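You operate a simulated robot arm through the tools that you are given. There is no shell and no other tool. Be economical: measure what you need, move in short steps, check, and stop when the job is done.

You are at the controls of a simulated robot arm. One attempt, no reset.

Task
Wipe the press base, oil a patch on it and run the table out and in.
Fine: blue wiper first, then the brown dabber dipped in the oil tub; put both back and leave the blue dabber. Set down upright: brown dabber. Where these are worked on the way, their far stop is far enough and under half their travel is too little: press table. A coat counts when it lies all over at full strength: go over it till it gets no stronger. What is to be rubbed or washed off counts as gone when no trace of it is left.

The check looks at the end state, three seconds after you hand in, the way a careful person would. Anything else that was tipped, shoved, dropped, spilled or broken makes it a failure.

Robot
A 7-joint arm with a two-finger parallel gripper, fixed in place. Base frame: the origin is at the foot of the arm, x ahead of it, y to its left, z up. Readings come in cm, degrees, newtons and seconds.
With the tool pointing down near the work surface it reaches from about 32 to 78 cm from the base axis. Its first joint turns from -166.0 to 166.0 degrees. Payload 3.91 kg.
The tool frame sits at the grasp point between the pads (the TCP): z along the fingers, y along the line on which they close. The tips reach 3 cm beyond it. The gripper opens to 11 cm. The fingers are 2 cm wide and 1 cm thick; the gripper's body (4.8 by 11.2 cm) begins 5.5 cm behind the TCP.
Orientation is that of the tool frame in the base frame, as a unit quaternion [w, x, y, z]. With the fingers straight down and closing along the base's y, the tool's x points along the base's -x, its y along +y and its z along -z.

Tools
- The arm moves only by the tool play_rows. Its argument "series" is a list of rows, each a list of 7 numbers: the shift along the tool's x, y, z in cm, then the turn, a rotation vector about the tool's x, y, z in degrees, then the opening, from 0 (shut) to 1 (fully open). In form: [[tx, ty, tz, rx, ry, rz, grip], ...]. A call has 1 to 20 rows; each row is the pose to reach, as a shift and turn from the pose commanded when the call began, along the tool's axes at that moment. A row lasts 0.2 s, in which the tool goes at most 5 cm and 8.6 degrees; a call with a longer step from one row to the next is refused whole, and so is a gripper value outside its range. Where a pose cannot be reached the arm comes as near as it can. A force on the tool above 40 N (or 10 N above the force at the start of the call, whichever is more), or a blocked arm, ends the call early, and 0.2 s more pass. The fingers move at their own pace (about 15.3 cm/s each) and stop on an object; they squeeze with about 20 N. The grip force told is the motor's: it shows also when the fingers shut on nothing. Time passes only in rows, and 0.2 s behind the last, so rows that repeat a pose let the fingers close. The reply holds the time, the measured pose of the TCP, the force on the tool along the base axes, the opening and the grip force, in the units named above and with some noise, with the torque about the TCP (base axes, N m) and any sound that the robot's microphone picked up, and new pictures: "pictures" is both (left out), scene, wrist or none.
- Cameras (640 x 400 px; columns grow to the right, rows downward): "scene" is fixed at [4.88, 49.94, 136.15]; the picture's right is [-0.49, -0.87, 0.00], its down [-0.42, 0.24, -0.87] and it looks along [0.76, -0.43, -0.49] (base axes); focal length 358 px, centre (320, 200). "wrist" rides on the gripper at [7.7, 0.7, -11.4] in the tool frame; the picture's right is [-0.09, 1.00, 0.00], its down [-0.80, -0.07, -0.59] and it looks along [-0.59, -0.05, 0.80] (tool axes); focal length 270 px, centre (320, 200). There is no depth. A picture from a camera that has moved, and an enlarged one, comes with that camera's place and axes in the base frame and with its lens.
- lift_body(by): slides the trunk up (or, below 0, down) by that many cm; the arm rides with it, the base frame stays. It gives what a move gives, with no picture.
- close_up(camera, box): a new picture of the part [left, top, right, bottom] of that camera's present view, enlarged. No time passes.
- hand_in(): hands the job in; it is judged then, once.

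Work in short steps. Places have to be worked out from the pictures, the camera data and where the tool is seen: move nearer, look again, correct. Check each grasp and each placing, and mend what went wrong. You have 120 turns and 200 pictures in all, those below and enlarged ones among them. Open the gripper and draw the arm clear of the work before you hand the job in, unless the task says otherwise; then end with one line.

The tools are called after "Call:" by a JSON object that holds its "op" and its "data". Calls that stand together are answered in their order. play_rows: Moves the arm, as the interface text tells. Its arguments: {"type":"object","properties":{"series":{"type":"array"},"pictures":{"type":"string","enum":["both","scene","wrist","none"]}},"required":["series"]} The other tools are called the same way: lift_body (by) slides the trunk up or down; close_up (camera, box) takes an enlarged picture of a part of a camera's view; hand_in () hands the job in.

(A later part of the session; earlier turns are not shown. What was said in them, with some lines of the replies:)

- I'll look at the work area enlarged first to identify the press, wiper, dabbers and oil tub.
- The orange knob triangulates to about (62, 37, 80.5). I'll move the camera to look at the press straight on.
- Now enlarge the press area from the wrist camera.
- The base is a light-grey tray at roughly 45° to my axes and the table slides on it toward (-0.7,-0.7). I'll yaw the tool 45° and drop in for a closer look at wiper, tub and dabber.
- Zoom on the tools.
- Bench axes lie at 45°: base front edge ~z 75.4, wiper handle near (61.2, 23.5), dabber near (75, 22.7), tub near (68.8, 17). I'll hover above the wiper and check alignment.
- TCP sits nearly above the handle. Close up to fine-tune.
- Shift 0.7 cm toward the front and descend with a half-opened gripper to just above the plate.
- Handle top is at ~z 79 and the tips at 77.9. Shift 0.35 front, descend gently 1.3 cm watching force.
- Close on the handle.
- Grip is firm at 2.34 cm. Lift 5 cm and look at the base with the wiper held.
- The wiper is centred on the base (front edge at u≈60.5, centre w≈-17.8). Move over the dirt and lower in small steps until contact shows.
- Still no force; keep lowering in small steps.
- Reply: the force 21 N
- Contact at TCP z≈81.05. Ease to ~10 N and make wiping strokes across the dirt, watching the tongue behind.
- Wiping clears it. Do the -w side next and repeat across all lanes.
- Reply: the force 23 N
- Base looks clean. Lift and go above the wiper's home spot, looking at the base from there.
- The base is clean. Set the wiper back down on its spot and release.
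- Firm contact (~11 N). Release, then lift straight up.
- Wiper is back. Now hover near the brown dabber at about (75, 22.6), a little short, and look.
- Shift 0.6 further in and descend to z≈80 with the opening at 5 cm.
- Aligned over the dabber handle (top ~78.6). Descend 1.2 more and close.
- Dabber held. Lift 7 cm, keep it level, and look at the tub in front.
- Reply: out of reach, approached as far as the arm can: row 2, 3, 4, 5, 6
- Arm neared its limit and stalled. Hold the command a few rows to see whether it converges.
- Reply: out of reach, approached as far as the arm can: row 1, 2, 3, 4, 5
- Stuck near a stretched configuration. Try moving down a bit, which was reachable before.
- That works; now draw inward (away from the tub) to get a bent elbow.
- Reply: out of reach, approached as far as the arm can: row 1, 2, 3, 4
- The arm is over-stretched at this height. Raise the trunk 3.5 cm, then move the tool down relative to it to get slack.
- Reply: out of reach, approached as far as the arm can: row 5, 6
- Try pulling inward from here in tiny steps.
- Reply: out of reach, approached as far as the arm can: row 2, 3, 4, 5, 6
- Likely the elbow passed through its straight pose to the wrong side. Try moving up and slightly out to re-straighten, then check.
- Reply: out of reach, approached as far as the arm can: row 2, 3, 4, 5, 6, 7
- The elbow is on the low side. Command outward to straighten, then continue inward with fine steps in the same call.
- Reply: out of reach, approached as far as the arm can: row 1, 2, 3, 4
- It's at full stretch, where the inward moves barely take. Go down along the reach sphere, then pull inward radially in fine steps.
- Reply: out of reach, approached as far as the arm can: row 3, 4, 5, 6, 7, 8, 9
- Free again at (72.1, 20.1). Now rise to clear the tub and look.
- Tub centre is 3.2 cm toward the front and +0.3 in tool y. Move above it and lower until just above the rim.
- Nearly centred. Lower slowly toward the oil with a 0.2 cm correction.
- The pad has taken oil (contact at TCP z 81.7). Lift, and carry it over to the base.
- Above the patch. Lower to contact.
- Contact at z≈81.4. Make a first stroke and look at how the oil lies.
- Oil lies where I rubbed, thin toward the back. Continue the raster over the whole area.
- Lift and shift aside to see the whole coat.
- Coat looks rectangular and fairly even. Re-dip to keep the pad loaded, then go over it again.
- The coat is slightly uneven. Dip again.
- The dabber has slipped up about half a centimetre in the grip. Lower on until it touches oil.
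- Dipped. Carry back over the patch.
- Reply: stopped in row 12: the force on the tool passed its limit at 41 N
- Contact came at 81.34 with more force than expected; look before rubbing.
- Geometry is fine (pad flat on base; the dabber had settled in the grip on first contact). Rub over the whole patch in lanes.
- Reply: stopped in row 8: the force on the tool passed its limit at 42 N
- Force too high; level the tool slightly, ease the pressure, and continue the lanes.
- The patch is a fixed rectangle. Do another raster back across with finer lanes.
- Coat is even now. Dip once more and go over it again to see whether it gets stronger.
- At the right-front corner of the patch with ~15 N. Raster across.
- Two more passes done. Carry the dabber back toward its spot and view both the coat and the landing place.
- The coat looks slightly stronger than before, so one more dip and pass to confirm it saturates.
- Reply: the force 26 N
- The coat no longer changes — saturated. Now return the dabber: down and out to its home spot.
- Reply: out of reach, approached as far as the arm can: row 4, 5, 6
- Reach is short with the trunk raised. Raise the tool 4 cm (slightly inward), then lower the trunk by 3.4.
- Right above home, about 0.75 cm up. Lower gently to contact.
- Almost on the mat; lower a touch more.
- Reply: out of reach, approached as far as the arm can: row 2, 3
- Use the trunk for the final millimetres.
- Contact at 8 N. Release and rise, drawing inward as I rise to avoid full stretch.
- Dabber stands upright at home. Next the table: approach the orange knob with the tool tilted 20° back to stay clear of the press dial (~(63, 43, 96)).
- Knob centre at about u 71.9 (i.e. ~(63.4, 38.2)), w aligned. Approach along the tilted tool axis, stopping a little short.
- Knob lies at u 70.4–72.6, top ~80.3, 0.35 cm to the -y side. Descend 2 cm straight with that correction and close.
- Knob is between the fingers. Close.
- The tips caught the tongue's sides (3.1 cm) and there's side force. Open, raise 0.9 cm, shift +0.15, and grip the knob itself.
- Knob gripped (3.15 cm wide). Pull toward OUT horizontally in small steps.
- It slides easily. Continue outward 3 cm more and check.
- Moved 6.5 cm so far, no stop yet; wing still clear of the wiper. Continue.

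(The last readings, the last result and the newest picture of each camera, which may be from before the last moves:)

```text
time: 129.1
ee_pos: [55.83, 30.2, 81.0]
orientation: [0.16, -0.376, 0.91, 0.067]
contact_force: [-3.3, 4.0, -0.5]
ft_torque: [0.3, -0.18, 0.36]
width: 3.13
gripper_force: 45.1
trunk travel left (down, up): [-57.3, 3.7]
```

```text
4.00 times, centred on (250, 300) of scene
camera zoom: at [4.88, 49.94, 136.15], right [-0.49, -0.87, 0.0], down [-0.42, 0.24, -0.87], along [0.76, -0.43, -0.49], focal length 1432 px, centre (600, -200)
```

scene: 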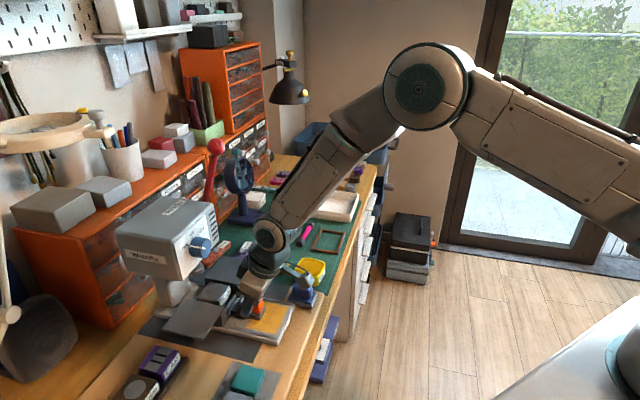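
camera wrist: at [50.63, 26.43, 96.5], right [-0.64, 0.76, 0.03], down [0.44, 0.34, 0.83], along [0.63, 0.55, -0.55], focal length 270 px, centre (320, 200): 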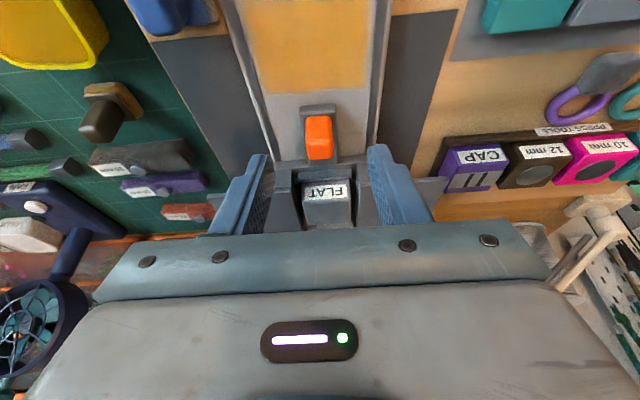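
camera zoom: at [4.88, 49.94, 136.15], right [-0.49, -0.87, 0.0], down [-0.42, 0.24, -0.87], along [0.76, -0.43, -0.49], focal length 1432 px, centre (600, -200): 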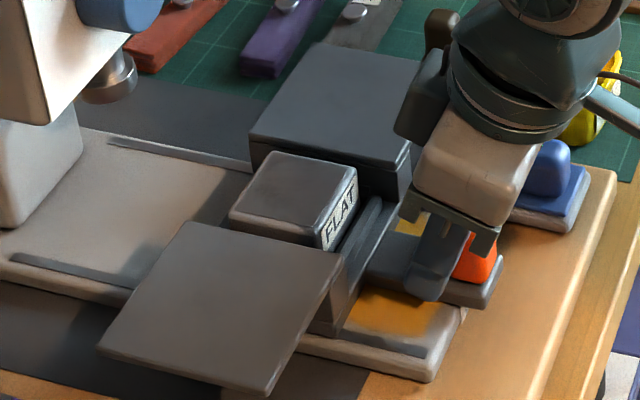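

Call:
{"op": "play_rows", "data": {"series": [[0.4, 0, -0.14, 0, 0, 0, 0.1], [0.8, 0, -0.28, 0, 0, 0, 0.1], [1.2, 0, -0.43, 0, 0, 0, 0.1], [1.6, 0, -0.57, 0, 0, 0, 0.1], [2.0, 0, -0.72, 0, 0, 0, 0.1]], "pictures": "wrist"}}

Call:
{"op": "close_up", "data": {"camera": "scene", "box": [180, 250, 320, 350]}}

```text
time: 130.3
ee_pos: [54.08, 28.76, 81.17]
orientation: [0.159, -0.376, 0.911, 0.066]
contact_force: [-3.8, 4.8, -5.7]
ft_torque: [0.84, -0.44, 0.26]
width: 3.16
gripper_force: 44.5
trunk travel left (down, up): [-57.3, 3.7]
camera wrist: at [45.9, 21.43, 89.26], right [-0.65, 0.76, 0.03], down [0.44, 0.34, 0.83], along [0.62, 0.55, -0.56], focal length 270 px, centre (320, 200)
```

wrist: 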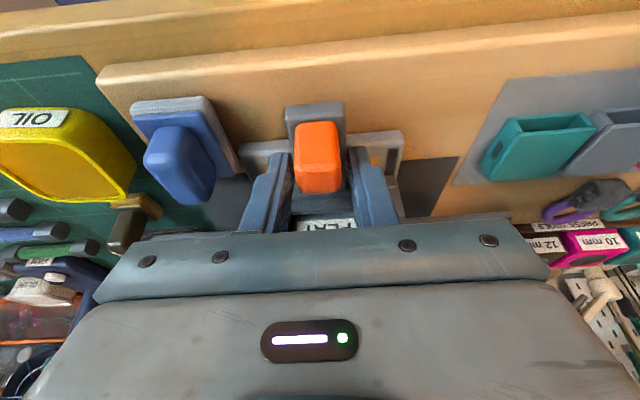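

```text
4.00 times, centred on (250, 300) of scene
camera zoom: at [4.88, 49.94, 136.15], right [-0.49, -0.87, 0.0], down [-0.42, 0.24, -0.87], along [0.76, -0.43, -0.49], focal length 1432 px, centre (600, -200)
```

zoom: 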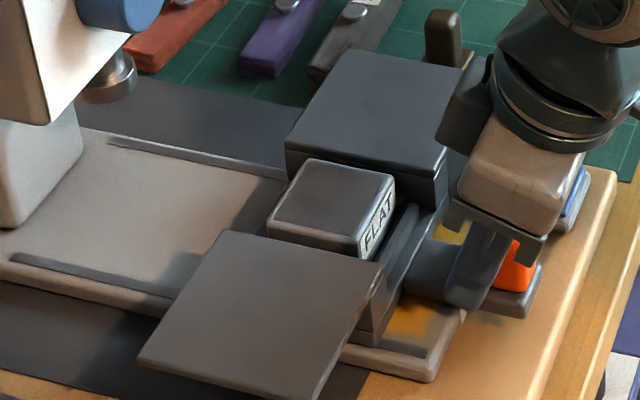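

Out 12.6 cm. The right wing is about 2 cm short of the wiper; go another 1 cm carefully, looking for the stop.

Call:
{"op": "play_rows", "data": {"series": [[0.3, 0, -0.1, 0, 0, 0, 0.1], [0.6, 0, -0.2, 0, 0, 0, 0.1], [0.9, 0, -0.3, 0, 0, 0, 0.1], [0.9, 0, -0.3, 0, 0, 0, 0.1]], "pictures": "none"}}

Call:
{"op": "close_up", "data": {"camera": "scene", "box": [220, 250, 320, 322]}}

Call:
{"op": "close_up", "data": {"camera": "wrist", "box": [100, 70, 420, 240]}}

```text
time: 131.3
ee_pos: [53.87, 28.3, 81.0]
orientation: [0.162, -0.377, 0.91, 0.067]
contact_force: [10.7, 20.3, -6.8]
ft_torque: [0.64, -0.27, 0.48]
width: 3.15
gripper_force: 44.9
trunk travel left (down, up): [-57.3, 3.7]
```

```text
5.56 times, centred on (270, 286) of scene
camera zoom: at [4.88, 49.94, 136.15], right [-0.49, -0.87, 0.0], down [-0.42, 0.24, -0.87], along [0.76, -0.43, -0.49], focal length 1988 px, centre (598, -278)
```

zoom: 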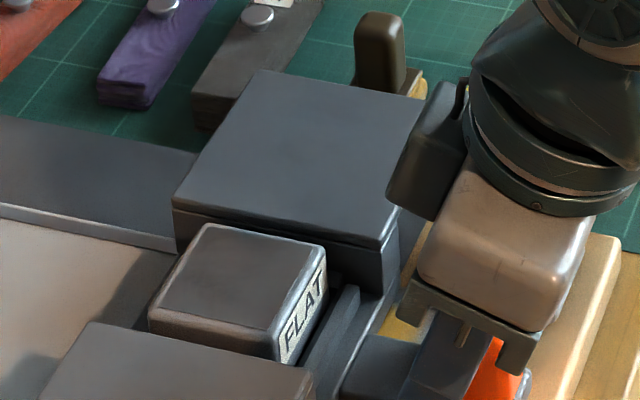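

```text
2.00 times, centred on (260, 155) of wrist
camera zoom: at [45.45, 21.0, 89.2], right [-0.65, 0.76, 0.03], down [0.44, 0.34, 0.83], along [0.63, 0.55, -0.55], focal length 541 px, centre (440, 290)
```

zoom: 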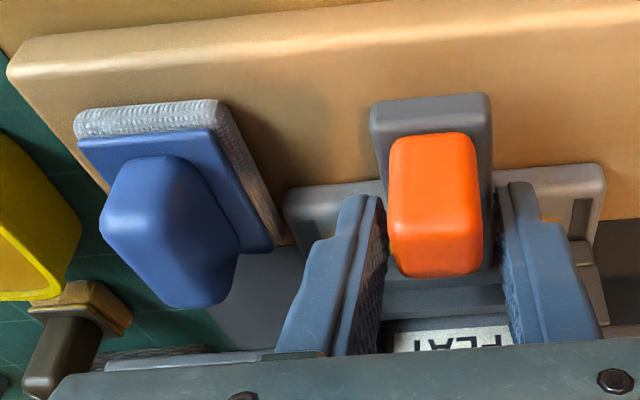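

22 N resisting along the slide: far stop reached, wiper untouched. Now run the table back in.

Call:
{"op": "play_rows", "data": {"series": [[-0.5, 0, 0.18, 0, 0, 0, 0.1], [-1.2, 0, 0.43, 0, 0, 0, 0.1], [-1.9, 0, 0.68, 0, 0, 0, 0.1], [-2.6, 0, 0.93, 0, 0, 0, 0.1], [-3.3, 0, 1.19, 0, 0, 0, 0.1], [-4, 0, 1.44, 0, 0, 0, 0.1], [-4.7, 0, 1.69, 0, 0, 0, 0.1], [-5.4, 0, 1.95, 0, 0, 0, 0.1], [-6.1, 0, 2.2, 0, 0, 0, 0.1], [-6.8, 0, 2.45, 0, 0, 0, 0.1], [-7.5, 0, 2.7, 0, 0, 0, 0.1], [-8.2, 0, 2.95, 0, 0, 0, 0.1], [-8.9, 0, 3.2, 0, 0, 0, 0.1], [-9.6, 0, 3.45, 0, 0, 0, 0.1]], "pictures": "none"}}

Call:
{"op": "close_up", "data": {"camera": "scene", "box": [180, 230, 320, 342]}}

```text
time: 134.3
ee_pos: [60.75, 35.36, 81.0]
orientation: [0.16, -0.375, 0.911, 0.066]
contact_force: [-1.3, 0.1, -5.0]
ft_torque: [0.2, -0.37, 0.34]
width: 3.16
gripper_force: 44.9
trunk travel left (down, up): [-57.3, 3.7]
```

```text
3.57 times, centred on (250, 286) of scene
camera zoom: at [4.88, 49.94, 136.15], right [-0.49, -0.87, 0.0], down [-0.42, 0.24, -0.87], along [0.76, -0.43, -0.49], focal length 1278 px, centre (570, -107)
```

zoom: 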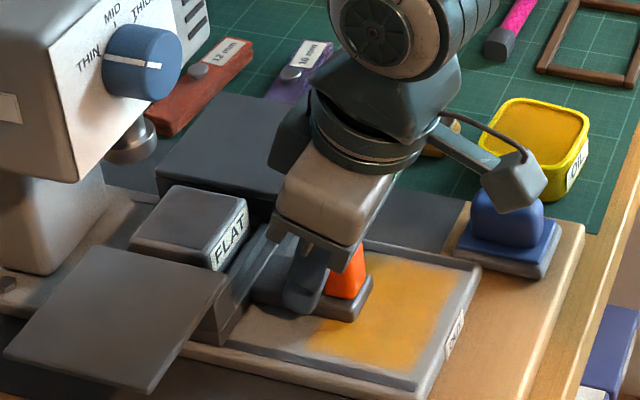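

Coat still intact. Push in the last 3.3 cm to the stop.

Call:
{"op": "play_rows", "data": {"series": [[-0.7, 0, 0.25, 0, 0, 0, 0.1], [-1.4, 0, 0.5, 0, 0, 0, 0.1], [-2.1, 0, 0.76, 0, 0, 0, 0.1], [-2.6, 0, 0.94, 0, 0, 0, 0.1], [-3.0, 0, 1.08, 0, 0, 0, 0.1], [-3.3, 0, 1.2, 0, 0, 0, 0.1], [-3.3, 0, 1.2, 0, 0, 0, 0.1]], "pictures": "none"}}

Call:
{"op": "close_up", "data": {"camera": "scene", "box": [180, 230, 320, 342]}}

```text
time: 135.9
ee_pos: [63.01, 37.55, 81.09]
orientation: [0.158, -0.376, 0.911, 0.066]
contact_force: [-18.4, -10.0, 2.9]
ft_torque: [-0.44, 0.62, 0.28]
width: 3.17
gripper_force: 45.4
trunk travel left (down, up): [-57.3, 3.7]
```

```text
3.57 times, centred on (250, 286) of scene
camera zoom: at [4.88, 49.94, 136.15], right [-0.49, -0.87, 0.0], down [-0.42, 0.24, -0.87], along [0.76, -0.43, -0.49], focal length 1278 px, centre (570, -107)
```

zoom: 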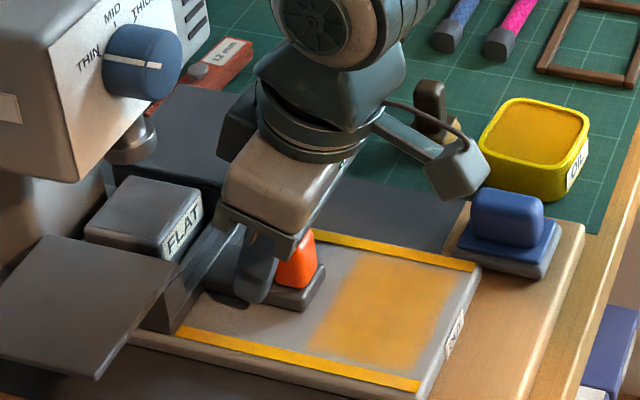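

In-stop reached (20 N) and the rails have now become oiled. Ease off, release and back out along the tool axis.

Call:
{"op": "play_rows", "data": {"series": [[0.3, 0, -0.1, 0, 0, 0, 0.1], [0.3, 0, -0.1, 0, 0, 0, 0.3], [0.3, 0, -0.1, 0, 0, 0, 0.42], [0.3, 0, -0.1, 0, 0, 0, 0.42], [0.3, 0, -2, 0, 0, 0, 0.42], [0.5, 0, -5, 0, 0, 0, 0.42], [1, 0, -9, 0, 0, 0, 0.42], [2, 0, -13, 0, 0, 0, 0.42], [4, -2, -16, 0, 0, 0, 0.42]], "pictures": "both"}}

Call:
{"op": "close_up", "data": {"camera": "scene", "box": [180, 240, 320, 345]}}

Call:
{"op": "close_up", "data": {"camera": "wrist", "box": [200, 20, 440, 230]}}

```text
time: 137.9
ee_pos: [58.22, 29.53, 94.88]
orientation: [0.16, -0.375, 0.911, 0.067]
contact_force: [-0.1, -1.1, 0.3]
ft_torque: [-0.02, -0.01, 0.03]
width: 4.63
gripper_force: 0.0
trunk travel left (down, up): [-57.3, 3.7]
camera wrist: at [49.86, 22.25, 103.06], right [-0.64, 0.76, 0.03], down [0.44, 0.34, 0.83], along [0.63, 0.55, -0.55], focal length 270 px, centre (320, 200)
```

scene: 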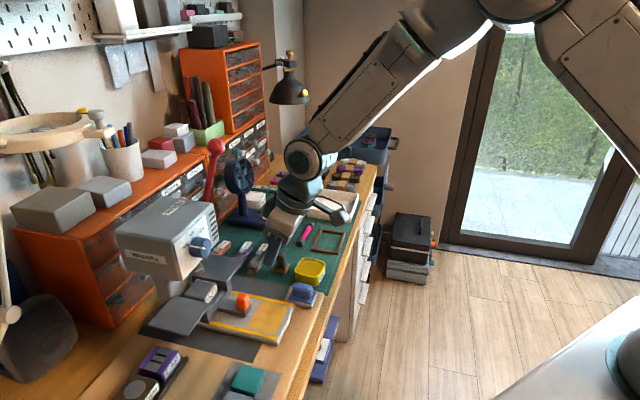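
wrist: 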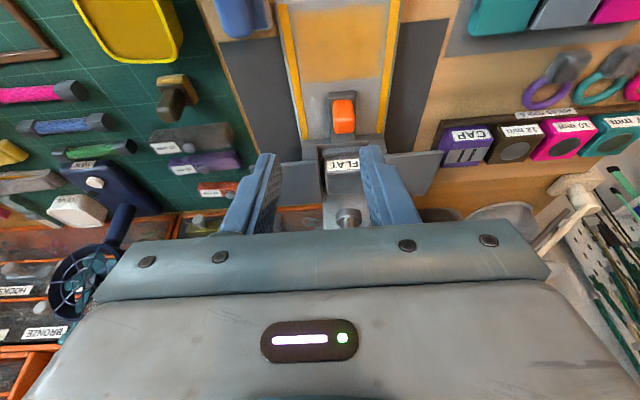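

```text
3.81 times, centred on (250, 292) of scene
camera zoom: at [4.88, 49.94, 136.15], right [-0.49, -0.87, 0.0], down [-0.42, 0.24, -0.87], along [0.76, -0.43, -0.49], focal length 1363 px, centre (587, -152)
```

zoom: 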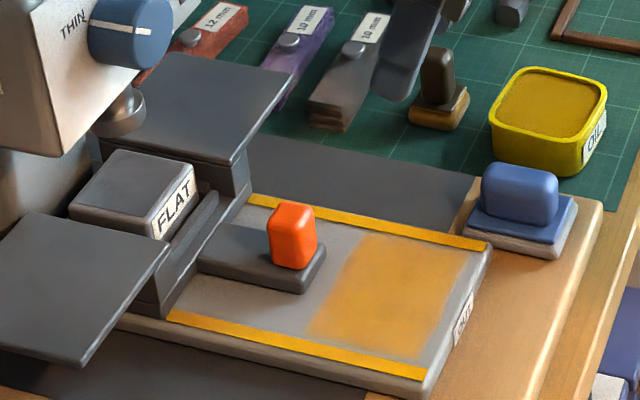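

```text
1.90 times, centred on (320, 125) of wrist
camera zoom: at [49.86, 22.25, 103.06], right [-0.64, 0.76, 0.03], down [0.44, 0.34, 0.83], along [0.63, 0.55, -0.55], focal length 515 px, centre (320, 343)
```

zoom: 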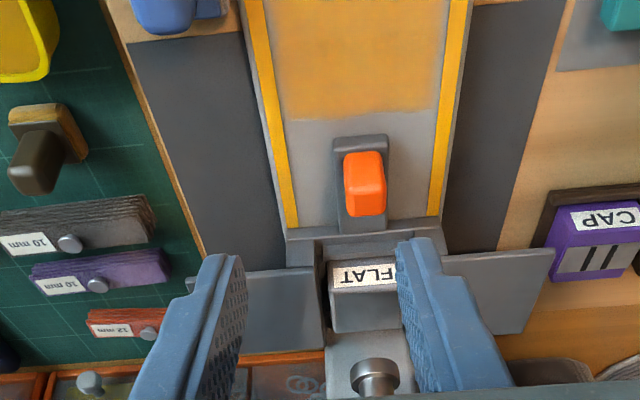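

Rails fully coated, table in, tools home. Open and draw the arm clear, then a last look.

Call:
{"op": "play_rows", "data": {"series": [[2, -1, -3, 0, 7, 0, 0.8], [4, -2, -6, 0, 14, 0, 1], [7, -3, -9, 0, 20, 0, 1], [10, -4, -11, 0, 20, 0, 1], [12, -4, -12, 0, 20, 0, 1]], "pictures": "scene"}}

Call:
{"op": "close_up", "data": {"camera": "scene", "box": [180, 150, 380, 345]}}

```text
time: 139.1
ee_pos: [50.01, 16.06, 101.82]
orientation: [-0.002, -0.383, 0.924, 0.0]
contact_force: [-0.8, -0.7, 0.9]
ft_torque: [0.04, -0.02, -0.01]
width: 11.02
gripper_force: 0.0
trunk travel left (down, up): [-57.3, 3.7]
```

scene: 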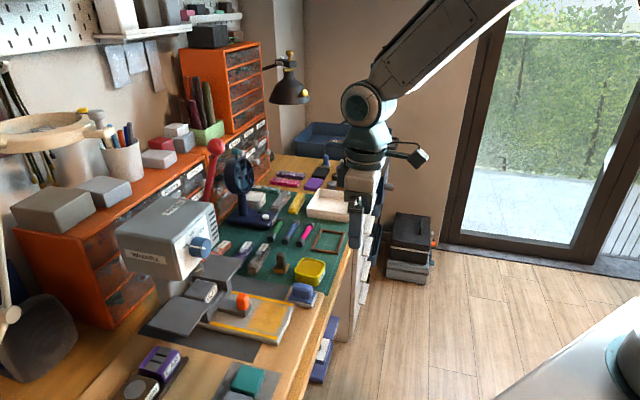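

```text
2.05 times, centred on (280, 248) of scene
camera zoom: at [4.88, 49.94, 136.15], right [-0.49, -0.87, 0.0], down [-0.42, 0.24, -0.87], along [0.76, -0.43, -0.49], focal length 734 px, centre (402, 103)
```

zoom: 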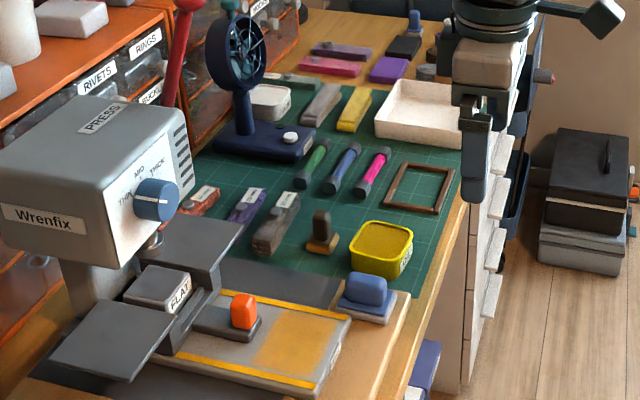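

Everything is in place: base wiped and oiled, table in, both tools home, blue dabber untouched. Handing in.

Call:
{"op": "hand_in", "data": {}}

```text
The job is handed in.
```

The job is handed in: I wiped the press base clean, oiled its patch until the coat got no stronger, and ran the table to its far stop and back in. The blue wiper and the brown dabber (upright) are back in place, and I left the blue dabber untouched.
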